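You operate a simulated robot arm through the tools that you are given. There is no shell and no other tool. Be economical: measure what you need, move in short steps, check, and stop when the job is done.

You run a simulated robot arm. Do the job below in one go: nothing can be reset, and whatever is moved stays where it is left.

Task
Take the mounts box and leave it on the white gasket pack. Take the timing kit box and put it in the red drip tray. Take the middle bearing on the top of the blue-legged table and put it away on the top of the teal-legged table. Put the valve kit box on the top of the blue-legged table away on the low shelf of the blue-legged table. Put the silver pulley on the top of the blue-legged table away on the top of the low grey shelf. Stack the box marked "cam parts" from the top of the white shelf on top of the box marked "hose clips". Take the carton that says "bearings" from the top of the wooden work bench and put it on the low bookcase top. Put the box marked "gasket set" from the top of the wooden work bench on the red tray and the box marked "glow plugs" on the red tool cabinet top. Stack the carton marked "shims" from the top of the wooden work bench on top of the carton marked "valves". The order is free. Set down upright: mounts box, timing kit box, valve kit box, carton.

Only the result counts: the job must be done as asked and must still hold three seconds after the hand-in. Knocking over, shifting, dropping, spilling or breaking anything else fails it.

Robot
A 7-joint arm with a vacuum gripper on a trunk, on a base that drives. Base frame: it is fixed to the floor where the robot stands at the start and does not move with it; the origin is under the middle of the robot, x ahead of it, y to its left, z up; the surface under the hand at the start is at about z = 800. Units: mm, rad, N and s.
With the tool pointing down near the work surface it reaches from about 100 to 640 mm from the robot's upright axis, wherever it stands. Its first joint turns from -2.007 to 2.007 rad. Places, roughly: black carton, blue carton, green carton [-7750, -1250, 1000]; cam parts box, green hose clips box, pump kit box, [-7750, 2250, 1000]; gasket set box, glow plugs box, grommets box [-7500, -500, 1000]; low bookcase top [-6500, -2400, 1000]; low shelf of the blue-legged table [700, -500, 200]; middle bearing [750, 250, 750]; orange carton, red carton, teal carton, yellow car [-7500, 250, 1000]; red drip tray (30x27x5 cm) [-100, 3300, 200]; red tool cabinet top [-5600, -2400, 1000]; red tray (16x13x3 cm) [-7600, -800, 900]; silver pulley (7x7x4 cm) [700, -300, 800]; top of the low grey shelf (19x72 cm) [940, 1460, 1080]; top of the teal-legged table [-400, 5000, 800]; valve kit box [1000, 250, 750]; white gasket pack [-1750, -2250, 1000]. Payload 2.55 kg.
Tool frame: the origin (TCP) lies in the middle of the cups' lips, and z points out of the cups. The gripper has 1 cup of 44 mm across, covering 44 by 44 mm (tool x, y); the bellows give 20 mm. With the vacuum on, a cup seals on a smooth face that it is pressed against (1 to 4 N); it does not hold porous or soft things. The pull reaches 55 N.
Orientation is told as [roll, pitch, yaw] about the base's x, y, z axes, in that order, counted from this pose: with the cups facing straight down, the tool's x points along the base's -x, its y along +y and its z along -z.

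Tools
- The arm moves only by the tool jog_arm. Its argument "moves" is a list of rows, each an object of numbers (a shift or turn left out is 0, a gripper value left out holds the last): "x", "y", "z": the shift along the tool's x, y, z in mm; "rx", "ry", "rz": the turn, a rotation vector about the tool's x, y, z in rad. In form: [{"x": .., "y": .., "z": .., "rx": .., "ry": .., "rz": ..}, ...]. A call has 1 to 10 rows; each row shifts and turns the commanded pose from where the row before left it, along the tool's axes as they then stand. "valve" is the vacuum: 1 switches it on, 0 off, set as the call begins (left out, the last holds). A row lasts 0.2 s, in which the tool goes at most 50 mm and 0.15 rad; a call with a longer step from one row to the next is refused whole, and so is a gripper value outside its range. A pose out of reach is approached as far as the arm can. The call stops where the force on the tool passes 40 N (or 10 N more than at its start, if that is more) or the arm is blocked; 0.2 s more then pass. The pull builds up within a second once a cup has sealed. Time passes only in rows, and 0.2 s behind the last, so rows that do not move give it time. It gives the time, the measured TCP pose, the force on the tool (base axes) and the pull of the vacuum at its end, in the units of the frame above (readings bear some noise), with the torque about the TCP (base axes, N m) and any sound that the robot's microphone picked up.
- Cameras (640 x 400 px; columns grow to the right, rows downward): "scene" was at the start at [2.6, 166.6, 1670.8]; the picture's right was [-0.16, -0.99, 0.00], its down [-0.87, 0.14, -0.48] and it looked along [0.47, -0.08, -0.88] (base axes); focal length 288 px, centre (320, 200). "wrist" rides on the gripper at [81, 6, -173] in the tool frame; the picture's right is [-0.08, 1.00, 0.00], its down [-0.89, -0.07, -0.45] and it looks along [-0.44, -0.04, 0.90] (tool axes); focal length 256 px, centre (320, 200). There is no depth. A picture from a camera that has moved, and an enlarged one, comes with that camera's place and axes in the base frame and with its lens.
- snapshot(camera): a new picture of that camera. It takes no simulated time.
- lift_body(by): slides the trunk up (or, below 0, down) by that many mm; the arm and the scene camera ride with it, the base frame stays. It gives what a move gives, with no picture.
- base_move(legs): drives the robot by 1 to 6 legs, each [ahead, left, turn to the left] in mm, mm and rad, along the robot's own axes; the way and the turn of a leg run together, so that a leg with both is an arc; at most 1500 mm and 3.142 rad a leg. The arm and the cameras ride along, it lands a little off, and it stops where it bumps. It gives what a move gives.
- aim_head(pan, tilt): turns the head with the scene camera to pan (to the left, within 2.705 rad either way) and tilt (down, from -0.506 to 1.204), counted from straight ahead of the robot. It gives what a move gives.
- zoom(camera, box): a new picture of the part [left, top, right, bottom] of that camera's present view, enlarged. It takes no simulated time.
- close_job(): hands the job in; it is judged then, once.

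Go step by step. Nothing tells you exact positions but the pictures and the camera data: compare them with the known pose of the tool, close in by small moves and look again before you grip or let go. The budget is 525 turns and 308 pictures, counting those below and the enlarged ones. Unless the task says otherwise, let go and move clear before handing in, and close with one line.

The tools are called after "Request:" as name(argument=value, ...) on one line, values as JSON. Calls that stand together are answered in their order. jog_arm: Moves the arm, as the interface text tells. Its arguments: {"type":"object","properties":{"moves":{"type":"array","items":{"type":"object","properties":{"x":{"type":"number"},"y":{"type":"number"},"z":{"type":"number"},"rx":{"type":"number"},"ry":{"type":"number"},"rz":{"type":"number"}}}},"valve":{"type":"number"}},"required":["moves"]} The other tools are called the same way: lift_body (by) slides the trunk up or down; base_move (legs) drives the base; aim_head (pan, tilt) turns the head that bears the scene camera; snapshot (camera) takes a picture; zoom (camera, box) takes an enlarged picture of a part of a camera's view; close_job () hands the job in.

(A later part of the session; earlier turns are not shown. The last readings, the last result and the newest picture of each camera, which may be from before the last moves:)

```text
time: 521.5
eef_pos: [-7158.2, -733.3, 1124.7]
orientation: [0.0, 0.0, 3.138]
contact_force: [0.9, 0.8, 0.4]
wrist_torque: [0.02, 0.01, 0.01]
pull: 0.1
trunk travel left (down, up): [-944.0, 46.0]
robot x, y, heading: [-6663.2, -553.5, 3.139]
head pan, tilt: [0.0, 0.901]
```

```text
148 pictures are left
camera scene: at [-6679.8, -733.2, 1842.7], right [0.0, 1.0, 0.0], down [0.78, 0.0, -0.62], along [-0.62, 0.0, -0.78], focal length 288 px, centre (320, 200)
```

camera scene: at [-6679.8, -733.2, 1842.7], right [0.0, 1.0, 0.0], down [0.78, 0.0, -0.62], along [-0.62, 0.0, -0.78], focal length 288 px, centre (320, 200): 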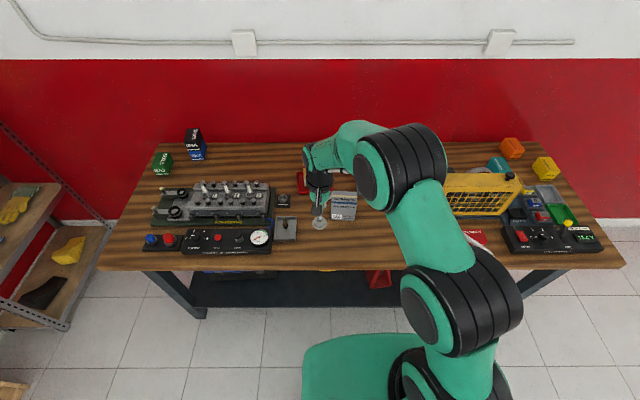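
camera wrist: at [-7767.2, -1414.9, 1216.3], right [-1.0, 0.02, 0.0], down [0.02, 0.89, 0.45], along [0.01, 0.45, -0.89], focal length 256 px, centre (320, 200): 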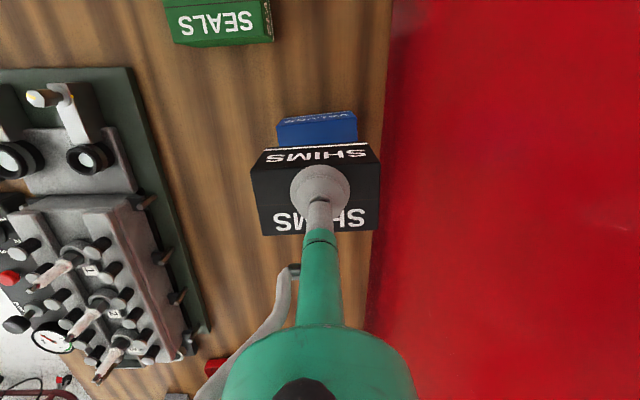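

Request:
jog_arm(moves=[{"y": -45}, {"y": -45}, {"y": -45}, {"y": -45}, {"z": -30}])

Request:
base_move(legs=[[240, 0, 0]])

Request:
snapshot(camera="wrist")

```text
time: 522.7
eef_pos: [-7155.6, -553.3, 1155.5]
orientation: [0.003, 0.0, 3.137]
contact_force: [0.0, 0.3, 0.3]
wrist_torque: [0.03, 0.05, -0.04]
pull: 0.0
trunk travel left (down, up): [-944.0, 46.0]
robot x, y, heading: [-6660.2, -553.9, 3.139]
head pan, tilt: [0.0, 0.901]
```

```text
time: 524.5
eef_pos: [-7400.2, -553.3, 1153.8]
orientation: [-0.002, 0.0, 3.139]
contact_force: [-0.3, 0.0, -0.2]
wrist_torque: [-0.01, 0.0, 0.0]
pull: 0.2
trunk travel left (down, up): [-944.0, 46.0]
robot x, y, heading: [-6902.5, -555.0, 3.143]
head pan, tilt: [0.0, 0.901]
```

```text
147 pictures are left
camera wrist: at [-7319.5, -559.8, 1328.1], right [-0.08, -1.0, 0.0], down [-0.89, 0.07, 0.45], along [-0.44, 0.04, -0.9], focal length 256 px, centre (320, 200)
```

wrist: 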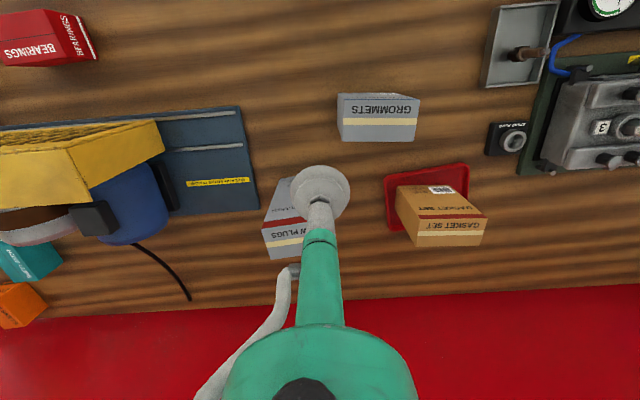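

Request:
jog_arm(moves=[{"x": -40, "y": -25}, {"x": -40, "y": -20}, {"z": 30, "x": -20}, {"z": 30}, {"z": 30}])

Request:
snapshot(camera="wrist")

Request:
zoom(camera="scene", box=[300, 120, 460, 260])

```text
time: 525.7
eef_pos: [-7500.3, -509.0, 1066.4]
orientation: [0.0, 0.0, 3.141]
contact_force: [0.5, -0.2, -0.5]
wrist_torque: [0.04, -0.01, 0.01]
pull: 0.0
trunk travel left (down, up): [-944.0, 46.0]
robot x, y, heading: [-6906.5, -555.9, 3.14]
head pan, tilt: [0.0, 0.901]
```

```text
146 pictures are left
camera wrist: at [-7420.8, -515.4, 1240.0], right [-0.08, -1.0, 0.0], down [-0.89, 0.07, 0.45], along [-0.44, 0.04, -0.9], focal length 256 px, centre (320, 200)
```

wrist: 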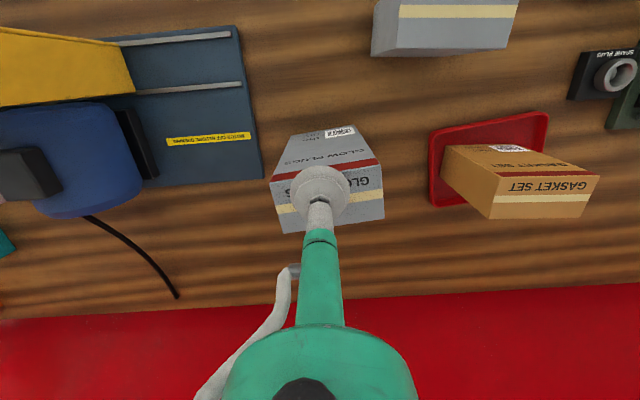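

```text
2.86 times, centred on (380, 190) of scene
camera zoom: at [-6923.1, -732.4, 1842.7], right [0.0, 1.0, 0.0], down [0.78, 0.0, -0.62], along [-0.62, 0.0, -0.78], focal length 822 px, centre (149, 229)
```

zoom: 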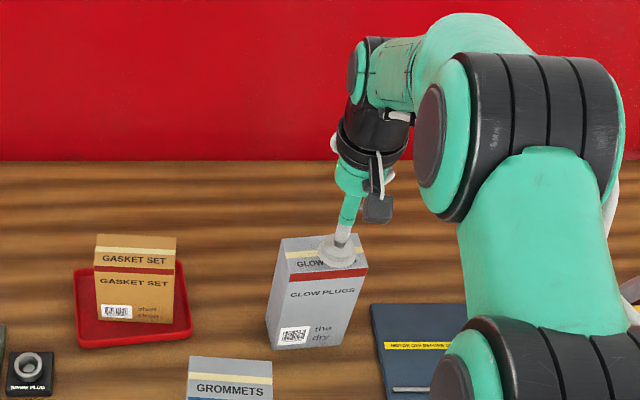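

Request:
jog_arm(moves=[{"x": -33, "y": 6}, {"z": 20}, {"z": 5}], valve=1)

Request:
zoom(camera="wrist", box=[240, 110, 400, 230])

```text
time: 526.5
eef_pos: [-7532.7, -514.2, 1039.5]
orientation: [0.0, 0.003, 3.139]
contact_force: [0.1, -0.2, -0.7]
wrist_torque: [-0.01, -0.01, 0.04]
pull: 55.3
trunk travel left (down, up): [-944.0, 46.0]
robot x, y, heading: [-6904.5, -558.5, 3.139]
head pan, tilt: [0.0, 0.901]
```

```text
3.33 times, centred on (320, 170) of wrist
camera zoom: at [-7453.0, -520.7, 1213.3], right [-0.08, -1.0, 0.0], down [-0.89, 0.07, 0.44], along [-0.44, 0.04, -0.9], focal length 853 px, centre (320, 300)
```

zoom: 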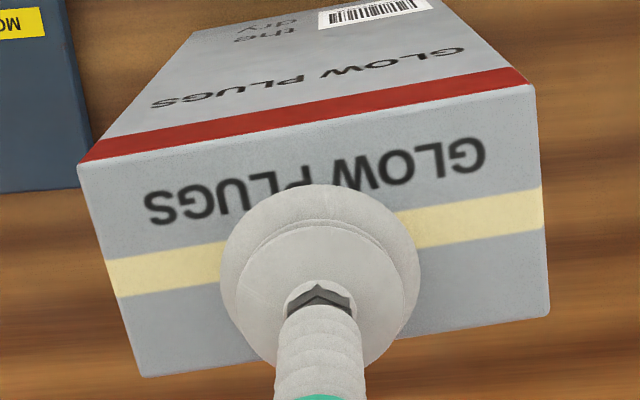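

Sealed (this box is taller, top at z ≈ 1038). Lifting and backing away.

Request:
jog_arm(moves=[{"z": -10}, {"z": -30}, {"z": -40, "x": 5}, {"z": -30, "x": 20}, {"x": 40}, {"x": 40}])

Request:
snapshot(camera="scene")

```text
time: 527.9
eef_pos: [-7417.1, -516.5, 1148.2]
orientation: [0.001, -0.002, 3.139]
contact_force: [-0.2, 0.5, -3.2]
wrist_torque: [-0.02, 0.0, 0.02]
pull: 54.5
out of reach, approached as far as the arm can: row 3
trunk travel left (down, up): [-944.0, 46.0]
robot x, y, heading: [-6902.5, -554.4, 3.136]
head pan, tilt: [0.0, 0.901]
```

```text
143 pictures are left
camera scene: at [-6919.0, -732.2, 1842.7], right [0.0, 1.0, 0.0], down [0.78, 0.0, -0.62], along [-0.62, 0.0, -0.78], focal length 288 px, centre (320, 200)
```

scene: 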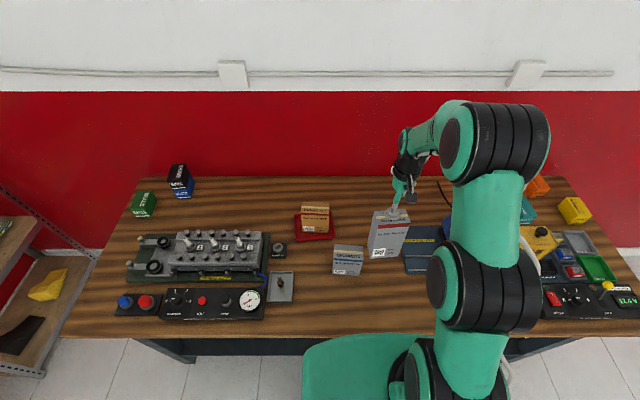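

Request:
base_move(legs=[[-500, 0, 0], [0, 0, 1.57], [600, 800, 0]])

Request:
lift_body(by=46)

Request:
aim_head(pan=-0.1, tilt=0.6)

Request:
snapshot(camera="scene")

```text
time: 539.5
eef_pos: [-5613.3, -1670.0, 1147.6]
orientation: [-0.001, -0.001, -1.554]
contact_force: [0.0, -0.5, -3.9]
wrist_torque: [0.01, -0.01, 0.0]
pull: 54.7
trunk travel left (down, up): [-944.0, 46.0]
robot x, y, heading: [-5584.1, -1156.1, -1.549]
head pan, tilt: [0.0, 0.901]
```

```text
time: 540.4
eef_pos: [-5614.0, -1671.6, 1194.3]
orientation: [0.002, 0.0, -1.553]
contact_force: [0.3, 0.1, -4.1]
wrist_torque: [0.02, -0.01, 0.03]
pull: 55.1
trunk travel left (down, up): [-990.0, 0.0]
robot x, y, heading: [-5592.0, -1151.7, -1.559]
head pan, tilt: [0.0, 0.901]
```

```text
time: 541.2
eef_pos: [-5613.8, -1670.6, 1193.8]
orientation: [-0.001, 0.0, -1.554]
contact_force: [-0.2, 0.0, -4.7]
wrist_torque: [0.02, 0.01, -0.01]
pull: 55.2
trunk travel left (down, up): [-990.0, 0.0]
robot x, y, heading: [-5589.3, -1154.8, -1.553]
head pan, tilt: [-0.099, 0.6]
```

```text
142 pictures are left
camera scene: at [-5418.0, -1180.4, 1913.4], right [-1.0, 0.08, 0.0], down [0.05, 0.56, -0.82], along [-0.07, -0.82, -0.57], focal length 288 px, centre (320, 200)
```

scene: 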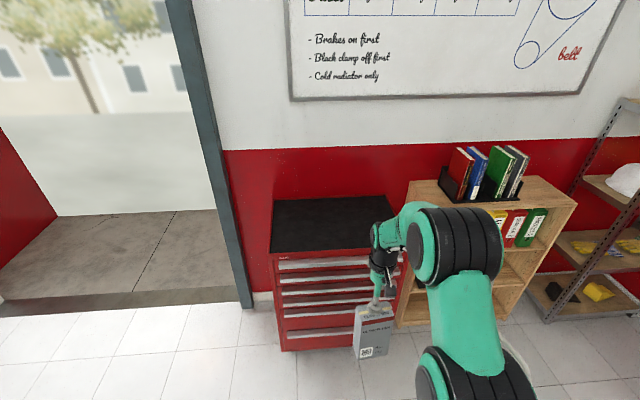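

The red cabinet's black top spans roughly x -5825…-5281, y -2525…-2130. I'll raise the box more and approach.

Request:
jog_arm(moves=[{"x": 30, "z": -20}, {"x": 30, "z": -30}, {"z": -20}])

Request:
base_move(legs=[[480, 40, -0.015]])

Request:
snapshot(camera="scene")

Request:
snapshot(camera="wrist")

```text
time: 542.0
eef_pos: [-5616.4, -1610.6, 1266.0]
orientation: [0.003, 0.002, -1.553]
contact_force: [0.2, -0.6, -4.4]
wrist_torque: [0.02, -0.02, 0.02]
pull: 55.0
trunk travel left (down, up): [-990.0, 0.0]
robot x, y, heading: [-5582.7, -1156.3, -1.546]
head pan, tilt: [-0.099, 0.6]
```

```text
time: 545.0
eef_pos: [-5578.9, -2105.7, 1266.1]
orientation: [-0.001, 0.001, -1.569]
contact_force: [0.2, 0.4, -3.8]
wrist_torque: [0.04, 0.04, 0.03]
pull: 54.9
trunk travel left (down, up): [-990.0, 0.0]
robot x, y, heading: [-5540.2, -1651.3, -1.569]
head pan, tilt: [-0.099, 0.6]
```

```text
141 pictures are left
camera scene: at [-5373.6, -1679.6, 1913.5], right [-1.0, 0.1, 0.0], down [0.05, 0.56, -0.83], along [-0.08, -0.82, -0.56], focal length 288 px, centre (320, 200)
```

scene: 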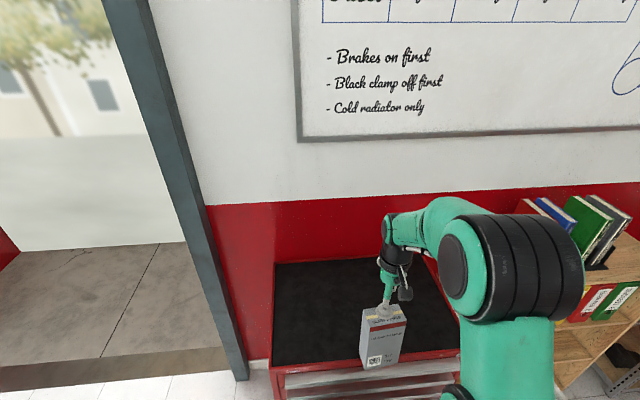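

```text
140 pictures are left
camera wrist: at [-5572.3, -2025.4, 1439.2], right [1.0, -0.08, 0.0], down [-0.07, -0.89, 0.45], along [-0.03, -0.44, -0.9], focal length 256 px, centre (320, 200)
```

wrist: 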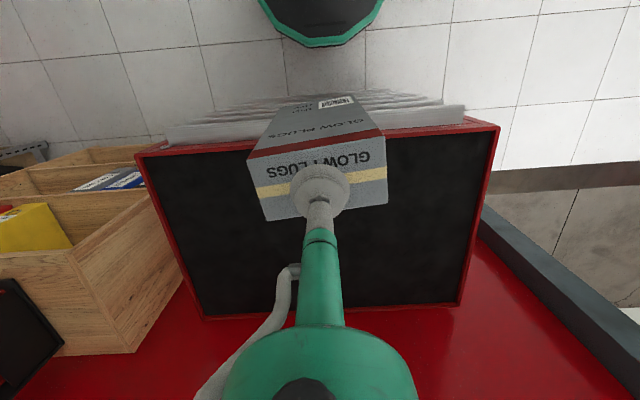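

Cabinet top is about z = 955. Moving 140 mm ahead, extending, then lowering.

Request:
base_move(legs=[[140, 0, 0]])

Request:
jog_arm(moves=[{"z": 40}, {"z": 30, "x": -20}, {"x": -30, "z": 10}])

Request:
snapshot(camera="scene")

Request:
snapshot(camera="wrist")

```text
time: 546.3
eef_pos: [-5580.3, -2245.0, 1267.3]
orientation: [0.001, 0.0, -1.572]
contact_force: [-0.5, 1.1, -4.6]
wrist_torque: [-0.01, 0.03, -0.01]
pull: 55.1
trunk travel left (down, up): [-990.0, 0.0]
robot x, y, heading: [-5542.5, -1791.3, -1.574]
head pan, tilt: [-0.099, 0.6]
```

```text
time: 547.1
eef_pos: [-5581.3, -2297.3, 1186.6]
orientation: [0.0, 0.001, -1.574]
contact_force: [-1.0, 0.0, -4.5]
wrist_torque: [0.02, -0.02, 0.01]
pull: 55.0
trunk travel left (down, up): [-990.0, 0.0]
robot x, y, heading: [-5540.8, -1792.2, -1.573]
head pan, tilt: [-0.099, 0.6]
```

```text
139 pictures are left
camera scene: at [-5373.9, -1822.1, 1913.5], right [-0.99, 0.1, 0.0], down [0.06, 0.56, -0.82], along [-0.08, -0.82, -0.57], focal length 288 px, centre (320, 200)
```

scene: 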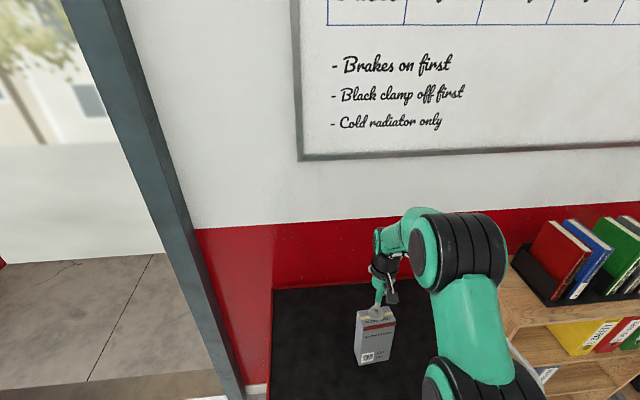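

```text
138 pictures are left
camera wrist: at [-5575.2, -2216.5, 1359.3], right [1.0, -0.08, 0.0], down [-0.07, -0.89, 0.44], along [-0.04, -0.44, -0.9], focal length 256 px, centre (320, 200)
```

wrist: 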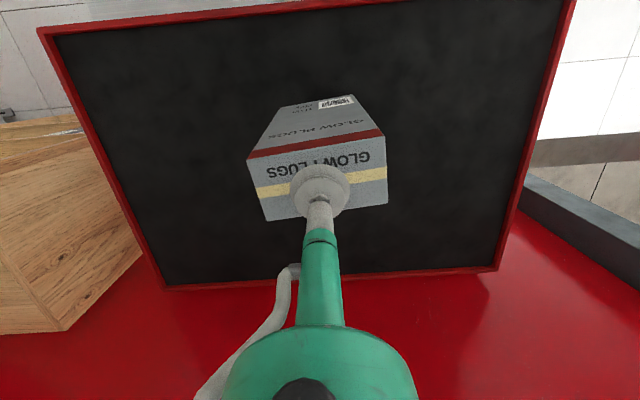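

Well over the mat. Lowering in steps.

Request:
jog_arm(moves=[{"z": 20}, {"z": 8}, {}])

Request:
jog_arm(moves=[{"z": 4}, {"z": 4}, {}])

```text
time: 547.9
eef_pos: [-5581.0, -2294.4, 1158.5]
orientation: [0.0, 0.001, -1.572]
contact_force: [0.1, -0.3, -4.5]
wrist_torque: [0.0, 0.02, -0.02]
pull: 55.2
trunk travel left (down, up): [-990.0, 0.0]
robot x, y, heading: [-5540.8, -1792.1, -1.573]
head pan, tilt: [-0.099, 0.6]
```

```text
time: 548.7
eef_pos: [-5580.2, -2294.9, 1150.9]
orientation: [0.001, 0.002, -1.572]
contact_force: [-0.5, 0.5, -3.6]
wrist_torque: [0.0, -0.02, 0.02]
pull: 54.4
trunk travel left (down, up): [-990.0, 0.0]
robot x, y, heading: [-5536.9, -1791.4, -1.568]
head pan, tilt: [-0.099, 0.6]
```

Request:
jog_arm(moves=[{"z": 4}, {"z": 3}, {}])

Request:
jog_arm(moves=[{"z": 3}, {"z": 2}, {}])

Request:
zoom(camera="scene", box=[320, 270, 440, 390])

```text
time: 549.5
eef_pos: [-5579.4, -2294.8, 1145.8]
orientation: [0.0, -0.006, -1.574]
contact_force: [1.9, 2.5, 15.9]
wrist_torque: [0.31, 0.23, -0.05]
pull: 55.0
trunk travel left (down, up): [-990.0, 0.0]
robot x, y, heading: [-5539.5, -1793.8, -1.571]
head pan, tilt: [-0.099, 0.6]
```

```text
time: 550.3
eef_pos: [-5579.4, -2293.6, 1142.4]
orientation: [-0.002, -0.011, -1.571]
contact_force: [2.1, 2.1, 33.9]
wrist_torque: [0.24, 0.21, 0.12]
pull: 55.2
trunk travel left (down, up): [-990.0, 0.0]
robot x, y, heading: [-5542.0, -1790.4, -1.574]
head pan, tilt: [-0.099, 0.6]
```

```text
3.33 times, centred on (380, 330) of scene
camera zoom: at [-5372.7, -1813.8, 1913.6], right [-0.99, 0.1, 0.0], down [0.06, 0.56, -0.83], along [-0.08, -0.82, -0.56], focal length 959 px, centre (120, -233)
```

zoom: 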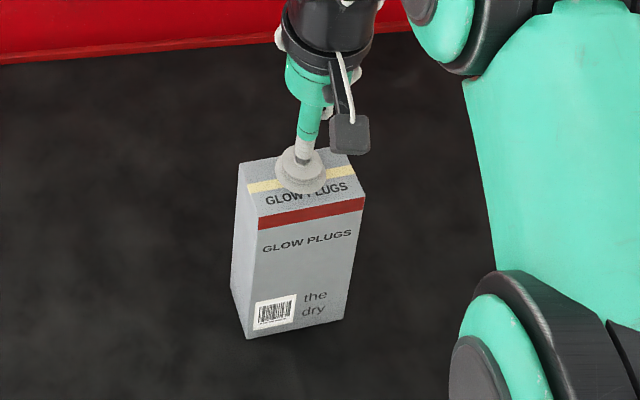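

In contact. Easing, releasing, rising.

Request:
jog_arm(moves=[{"z": -4}, {}, {}, {}], valve=0)

Request:
jog_arm(moves=[{"z": -5}, {"z": -15}, {"z": -30}, {"z": -40}])

Request:
base_move(legs=[[-400, 0, 0]])

Request:
aim_head(pan=-0.5, tilt=0.65)

Request:
snapshot(camera="scene")

```text
time: 551.3
eef_pos: [-5580.5, -2294.4, 1142.1]
orientation: [0.0, 0.0, -1.572]
contact_force: [0.7, -0.4, 1.7]
wrist_torque: [-0.04, -0.01, 0.02]
pull: 0.1
trunk travel left (down, up): [-990.0, 0.0]
robot x, y, heading: [-5539.7, -1789.5, -1.571]
head pan, tilt: [-0.099, 0.6]
```

```text
time: 552.3
eef_pos: [-5578.2, -2293.4, 1232.1]
orientation: [0.002, -0.001, -1.573]
contact_force: [1.0, -0.3, 0.1]
wrist_torque: [-0.05, 0.01, -0.01]
pull: 0.0
trunk travel left (down, up): [-990.0, 0.0]
robot x, y, heading: [-5541.0, -1788.7, -1.571]
head pan, tilt: [-0.099, 0.6]
```

```text
time: 554.8
eef_pos: [-5574.1, -1897.4, 1231.2]
orientation: [-0.001, 0.001, -1.555]
contact_force: [-0.6, -0.7, -0.4]
wrist_torque: [-0.01, 0.01, 0.04]
pull: 0.1
trunk travel left (down, up): [-990.0, 0.0]
robot x, y, heading: [-5539.0, -1393.3, -1.556]
head pan, tilt: [-0.099, 0.6]
```

```text
time: 555.6
eef_pos: [-5571.9, -1897.6, 1231.0]
orientation: [0.0, 0.002, -1.555]
contact_force: [0.5, -0.1, 0.0]
wrist_torque: [0.0, 0.01, -0.01]
pull: 0.0
trunk travel left (down, up): [-990.0, 0.0]
robot x, y, heading: [-5541.4, -1393.1, -1.548]
head pan, tilt: [-0.499, 0.649]
```

```text
136 pictures are left
camera scene: at [-5408.3, -1408.9, 1909.2], right [-0.88, 0.47, 0.0], down [0.28, 0.54, -0.8], along [-0.37, -0.7, -0.6], focal length 288 px, centre (320, 200)
```

scene: 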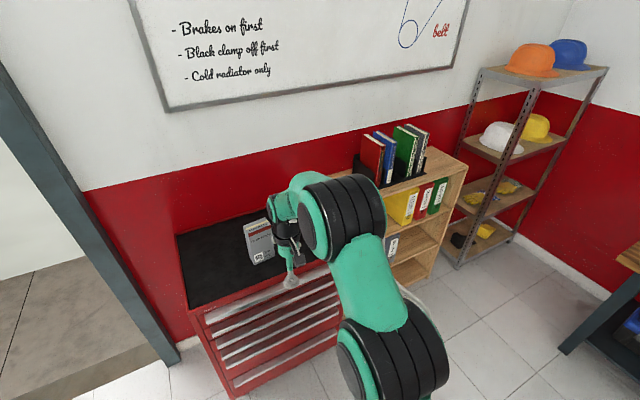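

Glow plugs placed. Now the BEARINGS carton on the bench: turning and driving back.

Request:
base_move(legs=[[0, 0, -1.585], [1200, 0, 0], [0, -1230, 0]])

Request:
snapshot(camera="wrist")

Request:
aim_head(pan=0, tilt=0.9)

Request:
snapshot(camera="scene")

```text
time: 571.1
eef_pos: [-7272.2, -207.5, 1231.8]
orientation: [-0.001, 0.0, -3.1]
contact_force: [-0.2, -0.6, 0.3]
wrist_torque: [0.0, 0.0, 0.01]
pull: 0.0
trunk travel left (down, up): [-990.0, 0.0]
robot x, y, heading: [-6766.2, -219.5, -3.1]
head pan, tilt: [-0.499, 0.649]
```

```text
135 pictures are left
camera wrist: at [-7192.8, -210.1, 1404.4], right [-0.04, -1.0, 0.0], down [-0.9, 0.03, 0.44], along [-0.44, 0.02, -0.9], focal length 256 px, centre (320, 200)
```

wrist: 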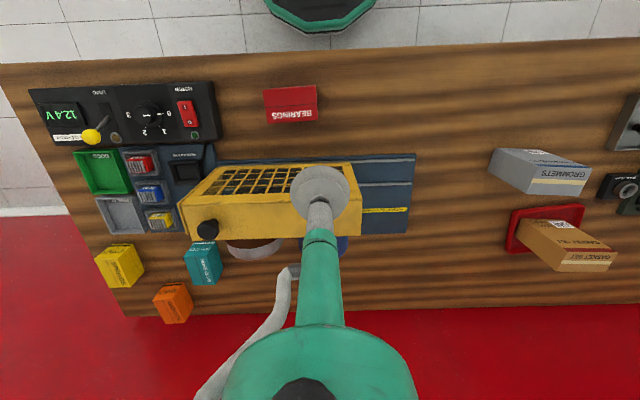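

```text
time: 572.1
eef_pos: [-7273.1, -207.7, 1231.4]
orientation: [0.0, 0.0, -3.098]
contact_force: [0.7, 1.0, 0.2]
wrist_torque: [-0.01, -0.01, 0.03]
pull: 0.1
trunk travel left (down, up): [-990.0, 0.0]
robot x, y, heading: [-6769.9, -223.5, -3.099]
head pan, tilt: [0.0, 0.901]
```

```text
134 pictures are left
camera scene: at [-6778.7, -400.4, 1888.7], right [-0.04, 1.0, 0.0], down [0.78, 0.03, -0.62], along [-0.62, -0.03, -0.78], focal length 288 px, centre (320, 200)
```

scene: 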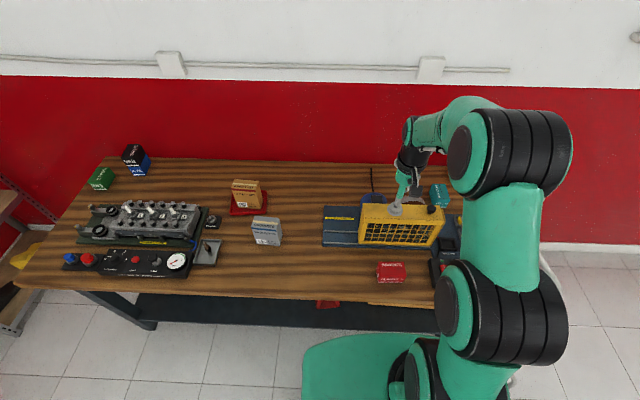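

Request:
jog_arm(moves=[{"x": 18, "y": -27}, {"x": 19, "y": -27}, {"z": 45}, {"z": 45}, {"z": 45}, {"z": 45}, {"z": 40}])

Request:
snapshot(camera="wrist")

```text
time: 573.7
eef_pos: [-7237.4, -150.6, 1011.6]
orientation: [0.001, 0.0, -3.1]
contact_force: [0.3, -0.1, 0.0]
wrist_torque: [-0.01, -0.01, -0.01]
pull: 0.3
trunk travel left (down, up): [-990.0, 0.0]
robot x, y, heading: [-6768.5, -225.3, -3.098]
head pan, tilt: [0.0, 0.901]
```

```text
133 pictures are left
camera wrist: at [-7157.6, -153.2, 1184.7], right [-0.04, -1.0, 0.0], down [-0.89, 0.03, 0.45], along [-0.45, 0.02, -0.9], focal length 256 px, centre (320, 200)
```

wrist: 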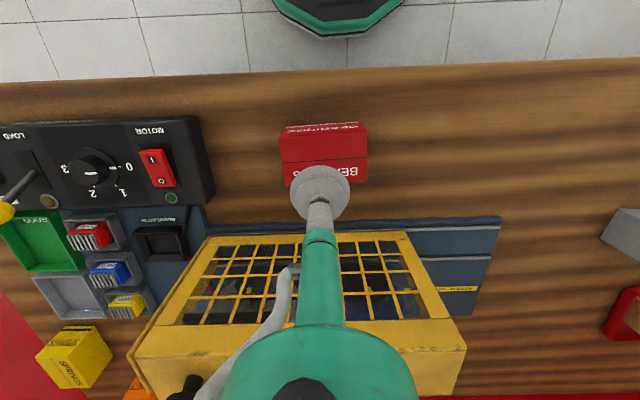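

Request:
jog_arm(moves=[{"x": -5, "y": 3, "z": 40}, {"z": 40}, {"z": 8}, {"z": 5}, {"z": 4}], valve=1)

```text
time: 574.9
eef_pos: [-7241.4, -153.9, 914.2]
orientation: [0.001, 0.001, -3.099]
contact_force: [0.2, -0.6, 0.0]
wrist_torque: [0.0, -0.01, 0.04]
pull: 54.5
trunk travel left (down, up): [-990.0, 0.0]
robot x, y, heading: [-6766.5, -223.7, -3.097]
head pan, tilt: [0.0, 0.901]
```

Sealed. Lifting and driving to the low bookcase.

Request:
jog_arm(moves=[{"z": -15}, {"z": -40}, {"z": -45}, {"z": -45}, {"z": -45}, {"z": -45}, {"z": -45}, {"z": -30}])

Request:
base_move(legs=[[-400, 0, 0], [0, 0, 1.53], [1250, -100, 0]])

Request:
aim_head(pan=0, tilt=0.65)

Request:
snapshot(camera="scene")

```text
time: 576.7
eef_pos: [-7242.5, -153.9, 1228.4]
orientation: [0.0, 0.002, -3.098]
contact_force: [0.7, -0.4, -3.9]
wrist_torque: [0.01, -0.01, -0.01]
pull: 54.6
trunk travel left (down, up): [-990.0, 0.0]
robot x, y, heading: [-6769.5, -221.2, -3.099]
head pan, tilt: [0.0, 0.901]
```

```text
time: 588.7
eef_pos: [-6565.7, -1902.2, 1227.2]
orientation: [-0.001, 0.002, -1.569]
contact_force: [0.2, 0.1, -4.2]
wrist_torque: [0.01, 0.01, -0.03]
pull: 54.9
trunk travel left (down, up): [-990.0, 0.0]
robot x, y, heading: [-6477.5, -1429.8, -1.574]
head pan, tilt: [0.0, 0.901]
```

```text
time: 589.4
eef_pos: [-6567.1, -1901.1, 1227.6]
orientation: [0.001, 0.002, -1.57]
contact_force: [-0.8, 0.3, -4.2]
wrist_torque: [0.0, 0.0, 0.0]
pull: 54.6
trunk travel left (down, up): [-990.0, 0.0]
robot x, y, heading: [-6479.5, -1431.6, -1.57]
head pan, tilt: [0.0, 0.649]
```

```text
132 pictures are left
camera scene: at [-6303.2, -1456.6, 1909.2], right [-1.0, 0.0, 0.0], down [0.0, 0.61, -0.8], along [0.0, -0.8, -0.61], focal length 288 px, centre (320, 200)
```

scene: 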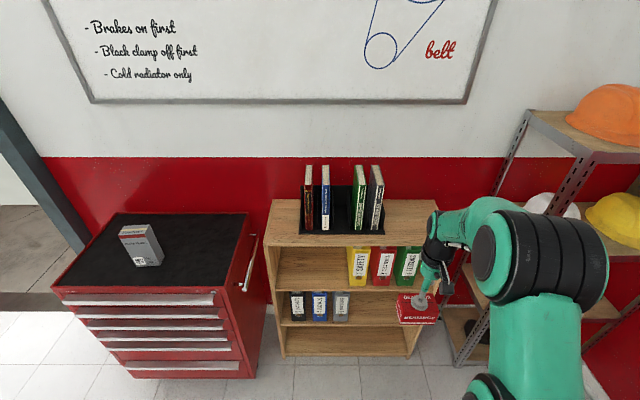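

The free spot on the bookcase top is right of the binders, about (-6708, -2410). I'll line up with it before approaching.

Request:
base_move(legs=[[200, -142, 0]])

Request:
snapshot(camera="scene")

Request:
snapshot(camera="wrist")

```text
time: 591.2
eef_pos: [-6705.2, -2098.2, 1228.3]
orientation: [-0.001, 0.003, -1.571]
contact_force: [-0.5, 0.0, -3.2]
wrist_torque: [0.04, -0.04, 0.05]
pull: 54.8
trunk travel left (down, up): [-990.0, 0.0]
robot x, y, heading: [-6615.6, -1627.6, -1.57]
head pan, tilt: [0.0, 0.649]
```

```text
131 pictures are left
camera scene: at [-6441.3, -1652.4, 1909.2], right [-1.0, 0.0, 0.0], down [0.0, 0.6, -0.8], along [0.0, -0.8, -0.6], focal length 288 px, centre (320, 200)
```

scene: 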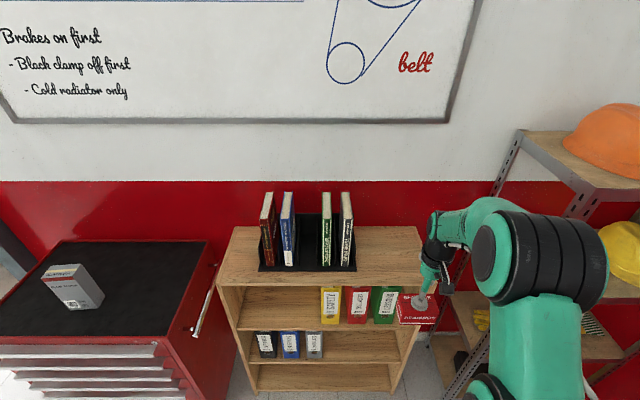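

```text
130 pictures are left
camera wrist: at [-6699.4, -2016.3, 1401.3], right [1.0, -0.08, 0.0], down [-0.07, -0.89, 0.44], along [-0.04, -0.44, -0.9], focal length 256 px, centre (320, 200)
```

wrist: 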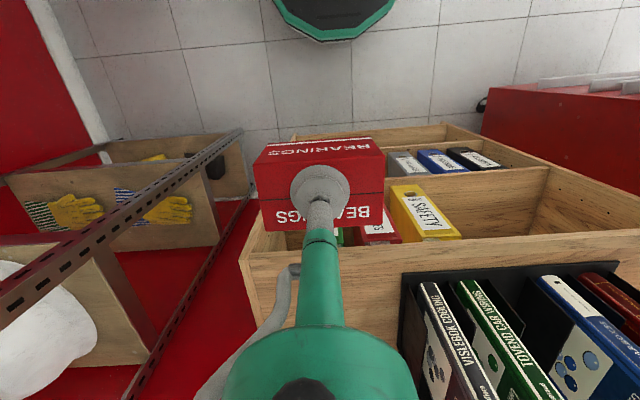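

Free area spans x -6830…-6585 on the top; target (-6705, -2420). Moving in at full height.

Request:
base_move(legs=[[260, 0, 0]])

Request:
jog_arm(moves=[{"z": 30}, {"x": -30}, {"x": -30, "z": 20}])

Request:
snapshot(camera="wrist")

Request:
snapshot(camera="scene")

```text
time: 593.1
eef_pos: [-6704.0, -2351.9, 1227.6]
orientation: [-0.001, 0.002, -1.567]
contact_force: [0.4, 0.6, -3.2]
wrist_torque: [0.0, -0.03, 0.02]
pull: 54.9
trunk travel left (down, up): [-990.0, 0.0]
robot x, y, heading: [-6618.1, -1880.6, -1.57]
head pan, tilt: [0.0, 0.649]
```

```text
time: 593.9
eef_pos: [-6703.9, -2418.0, 1178.4]
orientation: [0.001, 0.004, -1.568]
contact_force: [-0.2, -0.3, -3.7]
wrist_torque: [0.02, 0.02, 0.02]
pull: 54.9
trunk travel left (down, up): [-990.0, 0.0]
robot x, y, heading: [-6618.9, -1883.5, -1.569]
head pan, tilt: [0.0, 0.649]
```

```text
129 pictures are left
camera wrist: at [-6699.5, -2336.5, 1351.5], right [1.0, -0.08, 0.0], down [-0.07, -0.89, 0.44], along [-0.03, -0.44, -0.9], focal length 256 px, centre (320, 200)
```

wrist: 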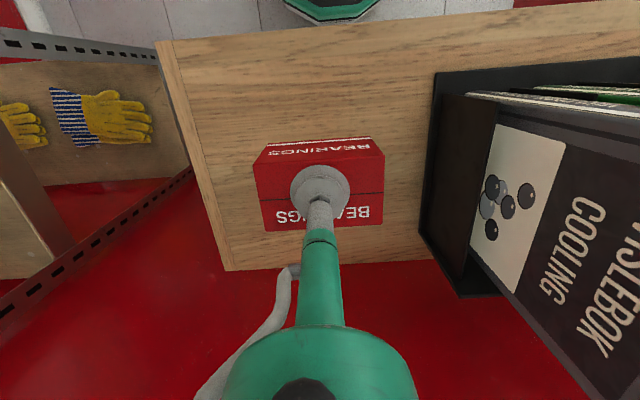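

```text
128 pictures are left
camera scene: at [-6441.7, -1911.0, 1909.2], right [-1.0, 0.0, 0.0], down [0.0, 0.61, -0.8], along [0.0, -0.8, -0.61], focal length 288 px, centre (320, 200)
```

scene: 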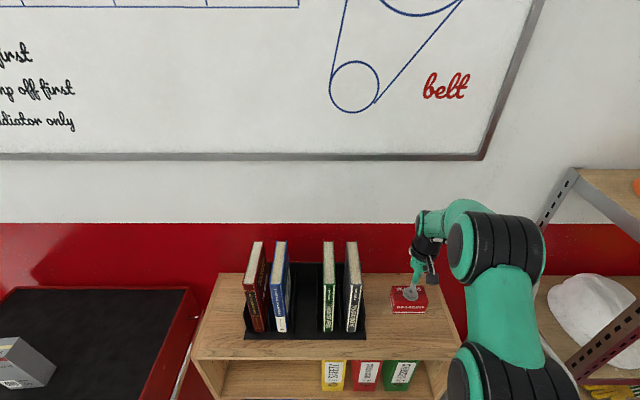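

Lowering toward the bookcase top, watching the force.

Request:
jog_arm(moves=[{"z": 30}, {"z": 20}, {"z": 5}, {}])

Request:
zoom(camera="scene", box=[360, 250, 480, 350])

```text
time: 594.9
eef_pos: [-6703.4, -2415.2, 1121.9]
orientation: [-0.001, 0.001, -1.568]
contact_force: [1.1, -0.7, -3.5]
wrist_torque: [0.05, 0.01, 0.02]
pull: 54.9
trunk travel left (down, up): [-990.0, 0.0]
robot x, y, heading: [-6618.0, -1882.2, -1.568]
head pan, tilt: [0.0, 0.649]
```

```text
4.00 times, centred on (420, 300) of scene
camera zoom: at [-6441.4, -1908.6, 1909.2], right [-1.0, 0.0, 0.0], down [0.0, 0.6, -0.8], along [0.0, -0.8, -0.6], focal length 1150 px, centre (-80, -200)
```

zoom: 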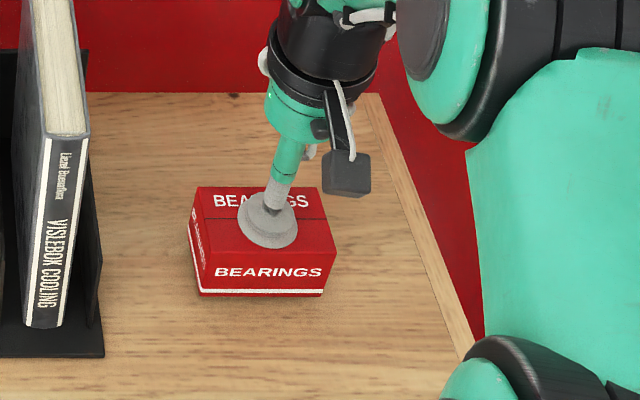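

Request:
jog_arm(moves=[{"z": 8}, {"z": 7}, {}])

Request:
jog_arm(moves=[{"z": 4}, {"z": 4}, {}])

```text
time: 595.7
eef_pos: [-6703.8, -2412.4, 1112.1]
orientation: [-0.002, -0.006, -1.568]
contact_force: [-1.5, -0.3, 18.5]
wrist_torque: [0.32, -0.2, 0.06]
pull: 55.2
trunk travel left (down, up): [-990.0, 0.0]
robot x, y, heading: [-6619.5, -1883.1, -1.566]
head pan, tilt: [0.0, 0.649]
```

```text
time: 596.5
eef_pos: [-6704.8, -2412.9, 1104.8]
orientation: [-0.001, -0.011, -1.568]
contact_force: [-2.1, -1.0, 34.2]
wrist_torque: [0.28, -0.2, 0.0]
pull: 54.9
trunk travel left (down, up): [-990.0, 0.0]
robot x, y, heading: [-6621.0, -1883.8, -1.565]
head pan, tilt: [0.0, 0.649]
```

Contact at about z 1112. Easing off, releasing and rising.

Request:
jog_arm(moves=[{"z": -8}, {}, {}, {}], valve=0)

Request:
jog_arm(moves=[{"z": -5}, {"z": -20}, {"z": -40}, {"z": -40}])

Request:
base_move(legs=[[-450, 0, 0]])

Request:
snapshot(camera="scene")

```text
time: 597.5
eef_pos: [-6704.6, -2411.4, 1108.0]
orientation: [0.002, 0.0, -1.567]
contact_force: [0.2, 0.3, 0.0]
wrist_torque: [-0.01, 0.0, 0.0]
pull: 0.0
trunk travel left (down, up): [-990.0, 0.0]
robot x, y, heading: [-6617.8, -1879.1, -1.572]
head pan, tilt: [0.0, 0.649]
```

```text
time: 598.5
eef_pos: [-6705.5, -2411.2, 1214.6]
orientation: [0.0, 0.001, -1.568]
contact_force: [-0.1, 0.3, 0.6]
wrist_torque: [0.02, 0.01, 0.02]
pull: 0.1
trunk travel left (down, up): [-990.0, 0.0]
robot x, y, heading: [-6614.9, -1880.0, -1.566]
head pan, tilt: [0.0, 0.649]
```

```text
time: 601.2
eef_pos: [-6709.8, -1951.9, 1215.3]
orientation: [0.001, 0.002, -1.576]
contact_force: [0.8, 0.5, 0.5]
wrist_torque: [0.02, 0.01, 0.0]
pull: 0.2
trunk travel left (down, up): [-990.0, 0.0]
robot x, y, heading: [-6619.2, -1420.0, -1.575]
head pan, tilt: [0.0, 0.649]
```

```text
126 pictures are left
camera scene: at [-6440.8, -1450.3, 1909.2], right [-1.0, 0.01, 0.0], down [0.0, 0.6, -0.8], along [0.0, -0.8, -0.6], focal length 288 px, centre (320, 200)
```

scene: 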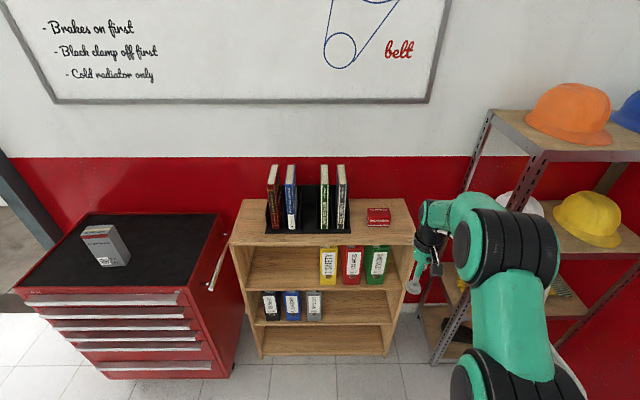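

Bearings carton is on the bookcase. Last job: cam parts onto hose clips at the white shelf near (-7750, 2250). Driving along x ≈ -6600 with a look midway.

Request:
base_move(legs=[[0, 0, -1.565], [0, -1400, 0], [0, -700, 0]])

Request:
aim_head(pan=-0.6, tilt=0.45)

Request:
snapshot(camera="scene")

```text
time: 615.5
eef_pos: [-7217.2, 788.9, 1213.7]
orientation: [0.0, 0.0, -3.13]
contact_force: [-0.4, 0.0, 0.5]
wrist_torque: [-0.01, 0.02, -0.02]
pull: 0.0
trunk travel left (down, up): [-990.0, 0.0]
robot x, y, heading: [-6689.4, 704.7, -3.136]
head pan, tilt: [0.0, 0.649]
```

```text
time: 616.5
eef_pos: [-7217.9, 788.4, 1214.5]
orientation: [0.001, 0.002, -3.131]
contact_force: [0.3, -0.9, -0.6]
wrist_torque: [0.03, -0.02, -0.01]
pull: 0.0
trunk travel left (down, up): [-990.0, 0.0]
robot x, y, heading: [-6688.9, 704.0, -3.135]
head pan, tilt: [-0.6, 0.45]
```

```text
125 pictures are left
camera scene: at [-6702.7, 578.2, 1927.0], right [0.56, 0.83, 0.0], down [0.36, -0.24, -0.9], along [-0.75, 0.5, -0.44], focal length 288 px, centre (320, 200)
```

scene: 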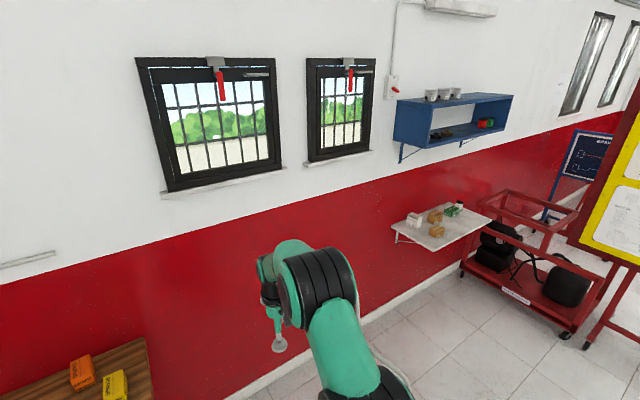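

Request:
zoom(camera="scene", box=[380, 190, 500, 270])

```text
5.00 times, centred on (440, 230) of scene
camera zoom: at [-6702.7, 578.2, 1927.0], right [0.56, 0.83, 0.0], down [0.36, -0.24, -0.9], along [-0.75, 0.5, -0.44], focal length 1438 px, centre (-280, 50)
```

zoom: 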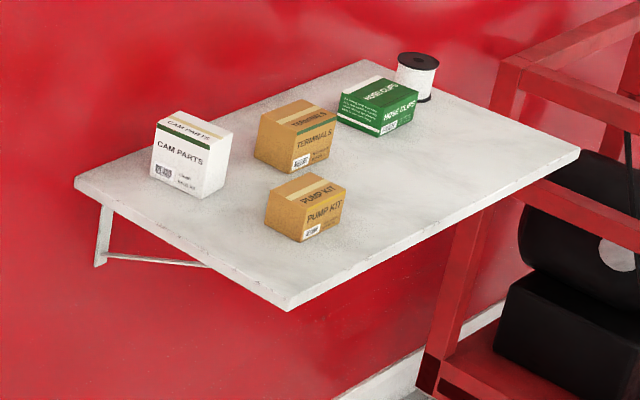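

Found CAM PARTS (white, ~(-7819, 2139)) and HOSE CLIPS (green, ~(-7762, 2511)) on the white wall shelf, top near z 850. Driving there.

Request:
base_move(legs=[[0, -1450, 0], [300, -150, 0]])

Request:
aim_head(pan=0, tilt=0.85)

Request:
snapshot(camera="scene")

Request:
snapshot(camera="wrist")

```text
time: 625.6
eef_pos: [-7529.4, 2402.5, 1213.8]
orientation: [-0.001, 0.001, -3.122]
contact_force: [-0.9, 0.0, 0.8]
wrist_torque: [0.01, 0.03, 0.01]
pull: 0.0
trunk travel left (down, up): [-990.0, 0.0]
robot x, y, heading: [-6995.7, 2318.5, -3.122]
head pan, tilt: [-0.6, 0.45]
```

```text
time: 626.6
eef_pos: [-7530.5, 2401.8, 1213.8]
orientation: [0.001, 0.002, -3.12]
contact_force: [0.2, 0.3, -0.1]
wrist_torque: [-0.01, 0.0, -0.01]
pull: 0.0
trunk travel left (down, up): [-990.0, 0.0]
robot x, y, heading: [-6994.3, 2321.8, -3.124]
head pan, tilt: [0.0, 0.85]
```

```text
123 pictures are left
camera scene: at [-7014.6, 2145.6, 1892.7], right [-0.02, 1.0, 0.0], down [0.75, 0.01, -0.66], along [-0.66, -0.01, -0.75], focal length 288 px, centre (320, 200)
```

scene: 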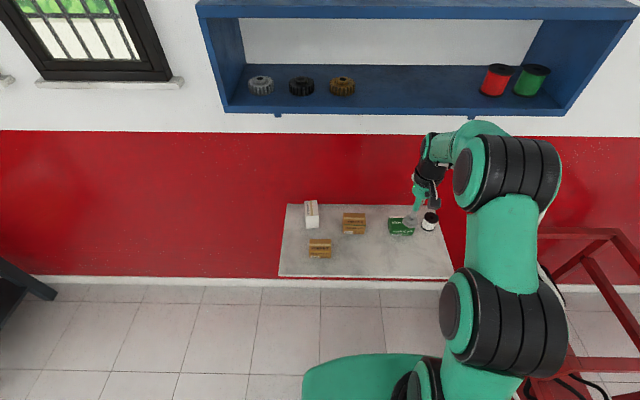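

```text
122 pictures are left
camera wrist: at [-7449.9, 2397.5, 1387.6], right [-0.06, -1.0, 0.0], down [-0.89, 0.05, 0.44], along [-0.44, 0.03, -0.9], focal length 256 px, centre (320, 200)
```

wrist: 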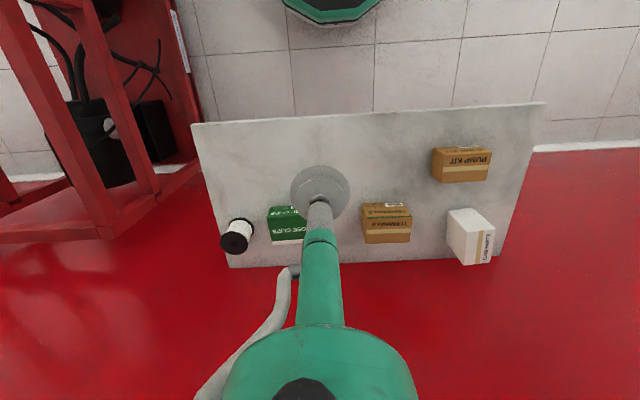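

A blue wall cabinet hangs above (front x ≈ -7788, bottom z ≈ 1450), so I'll keep the hand low. Lowering and moving toward CAM PARTS.

Request:
lift_body(by=-106)

Request:
jog_arm(moves=[{"z": 40}, {"z": 30}, {"x": 30, "y": 40}, {"x": 30, "y": 42}])

Request:
base_move(legs=[[190, 180, -0.015]])

Request:
snapshot(camera="wrist")

Request:
snapshot(camera="scene")

```text
time: 628.0
eef_pos: [-7530.5, 2401.9, 1108.8]
orientation: [-0.001, 0.002, -3.123]
contact_force: [-0.1, -0.5, 0.7]
wrist_torque: [-0.01, 0.0, 0.02]
pull: 0.1
trunk travel left (down, up): [-884.0, 106.0]
robot x, y, heading: [-7000.1, 2324.5, -3.124]
head pan, tilt: [0.0, 0.85]
```

```text
refused: row 4 steps farther than a row can; nothing moved
```

```text
time: 629.8
eef_pos: [-7723.8, 2227.8, 1108.1]
orientation: [0.001, 0.002, -3.137]
contact_force: [0.4, -1.2, 0.2]
wrist_torque: [0.04, 0.01, 0.02]
pull: 0.1
trunk travel left (down, up): [-884.0, 106.0]
robot x, y, heading: [-7196.1, 2143.4, -3.14]
head pan, tilt: [0.0, 0.85]
```

```text
121 pictures are left
camera wrist: at [-7643.3, 2221.9, 1281.4], right [-0.07, -1.0, 0.0], down [-0.89, 0.07, 0.44], along [-0.44, 0.03, -0.9], focal length 256 px, centre (320, 200)
```

wrist: 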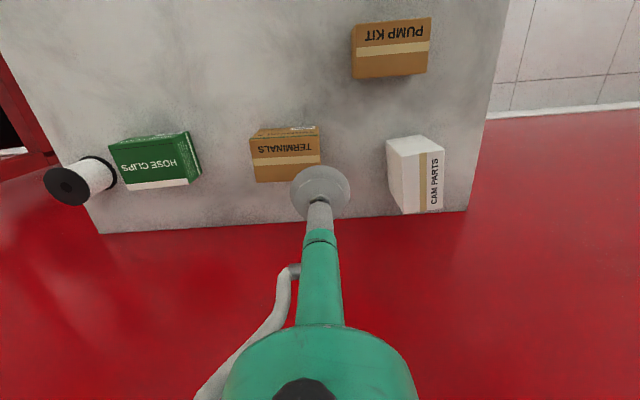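

```text
120 pictures are left
camera scene: at [-7211.8, 1963.5, 1786.6], right [-0.01, 1.0, 0.0], down [0.75, 0.0, -0.66], along [-0.66, 0.0, -0.75], focal length 288 px, centre (320, 200)
```

scene: 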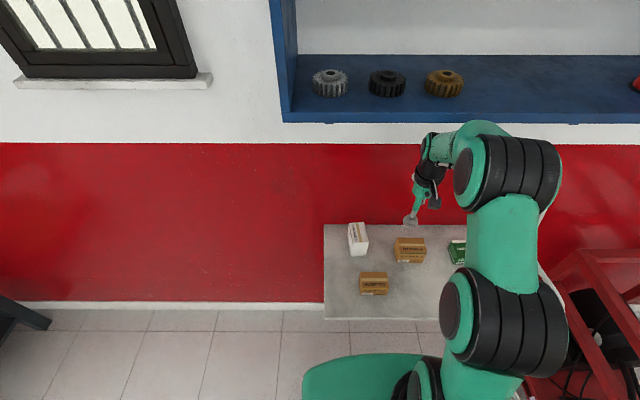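

Request:
zoom(camera="wrist", box=[360, 110, 480, 230])

Request:
zoom(camera="wrist", box=[60, 100, 220, 220])

Request:
zoom(camera="scene", box=[330, 200, 490, 310])

```text
3.33 times, centred on (420, 170) of wrist
camera zoom: at [-7643.3, 2221.9, 1281.4], right [-0.07, -1.0, 0.0], down [-0.89, 0.07, 0.44], along [-0.44, 0.03, -0.9], focal length 853 px, centre (-13, 300)
```

zoom: 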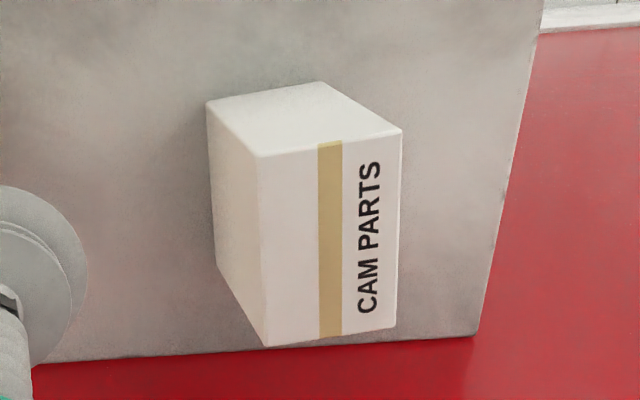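

```text
3.33 times, centred on (140, 160) of wrist
camera zoom: at [-7643.3, 2221.9, 1281.4], right [-0.07, -1.0, 0.0], down [-0.89, 0.07, 0.44], along [-0.44, 0.03, -0.9], focal length 853 px, centre (920, 333)
```

zoom: 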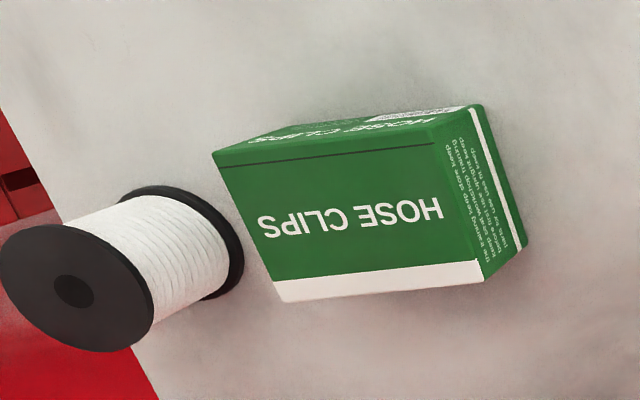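

```text
3.64 times, centred on (410, 255) of scene
camera zoom: at [-7211.8, 1963.5, 1786.6], right [-0.01, 1.0, 0.0], down [0.75, 0.0, -0.66], along [-0.66, 0.0, -0.75], focal length 1046 px, centre (-7, 0)
```

zoom: 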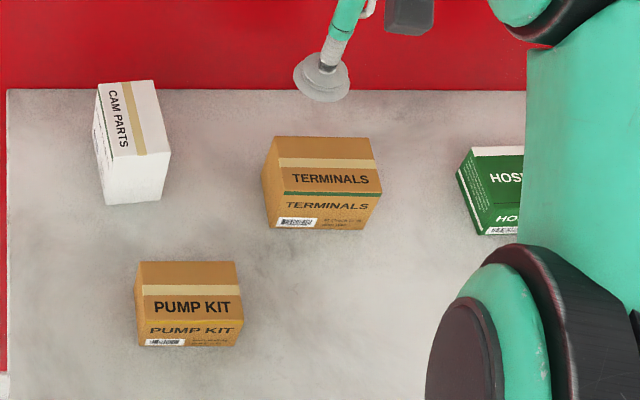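

CAM PARTS' top is at about (-7780, 2095, 969); HOSE CLIPS around (-7756, 2500). I'll lower a bit, move over CAM PARTS and look.

Request:
jog_arm(moves=[{"z": 40}, {"z": 25}, {"y": 40}, {"y": 40, "x": -15}, {"y": 40, "x": -20}, {"y": 13, "x": -15}])

Request:
snapshot(camera="wrist")

```text
time: 631.2
eef_pos: [-7772.4, 2093.6, 1043.7]
orientation: [-0.001, 0.002, -3.136]
contact_force: [-0.3, 0.0, 0.3]
wrist_torque: [0.01, -0.01, 0.01]
pull: 0.1
trunk travel left (down, up): [-884.0, 106.0]
robot x, y, heading: [-7194.5, 2142.2, -3.136]
head pan, tilt: [0.0, 0.85]
```

```text
116 pictures are left
camera wrist: at [-7692.2, 2088.1, 1218.5], right [-0.07, -1.0, 0.0], down [-0.89, 0.07, 0.44], along [-0.44, 0.03, -0.9], focal length 256 px, centre (320, 200)
```

wrist: 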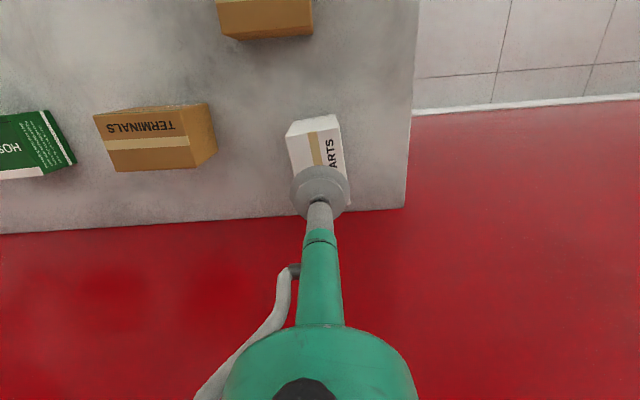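

Request:
jog_arm(moves=[{"x": -8, "z": 30}, {"z": 25}, {"z": 6}, {"z": 4}], valve=1)

Request:
zoom(camera="wrist", box=[240, 110, 400, 230])

```text
time: 632.2
eef_pos: [-7780.1, 2093.8, 977.4]
orientation: [-0.001, 0.001, -3.136]
contact_force: [0.7, -0.8, 0.0]
wrist_torque: [0.01, 0.0, -0.01]
pull: 0.1
trunk travel left (down, up): [-884.0, 106.0]
robot x, y, heading: [-7193.6, 2140.9, -3.138]
head pan, tilt: [0.0, 0.85]
```

```text
3.33 times, centred on (320, 170) of wrist
camera zoom: at [-7700.0, 2088.5, 1151.2], right [-0.07, -1.0, 0.0], down [-0.89, 0.07, 0.44], along [-0.44, 0.03, -0.9], focal length 853 px, centre (320, 300)
```

zoom: 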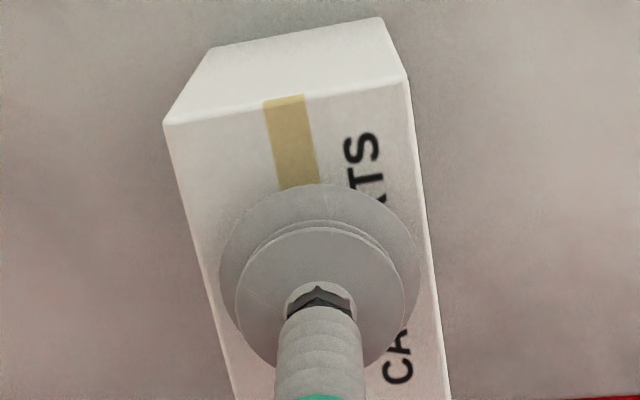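

Request:
jog_arm(moves=[{"z": 4}, {"z": 3}, {}])

```text
time: 633.0
eef_pos: [-7779.3, 2094.1, 970.9]
orientation: [0.001, 0.002, -3.136]
contact_force: [0.1, -0.6, 0.7]
wrist_torque: [-0.03, -0.04, 0.0]
pull: 55.5
trunk travel left (down, up): [-884.0, 106.0]
robot x, y, heading: [-7193.3, 2140.6, -3.136]
head pan, tilt: [0.0, 0.85]
```

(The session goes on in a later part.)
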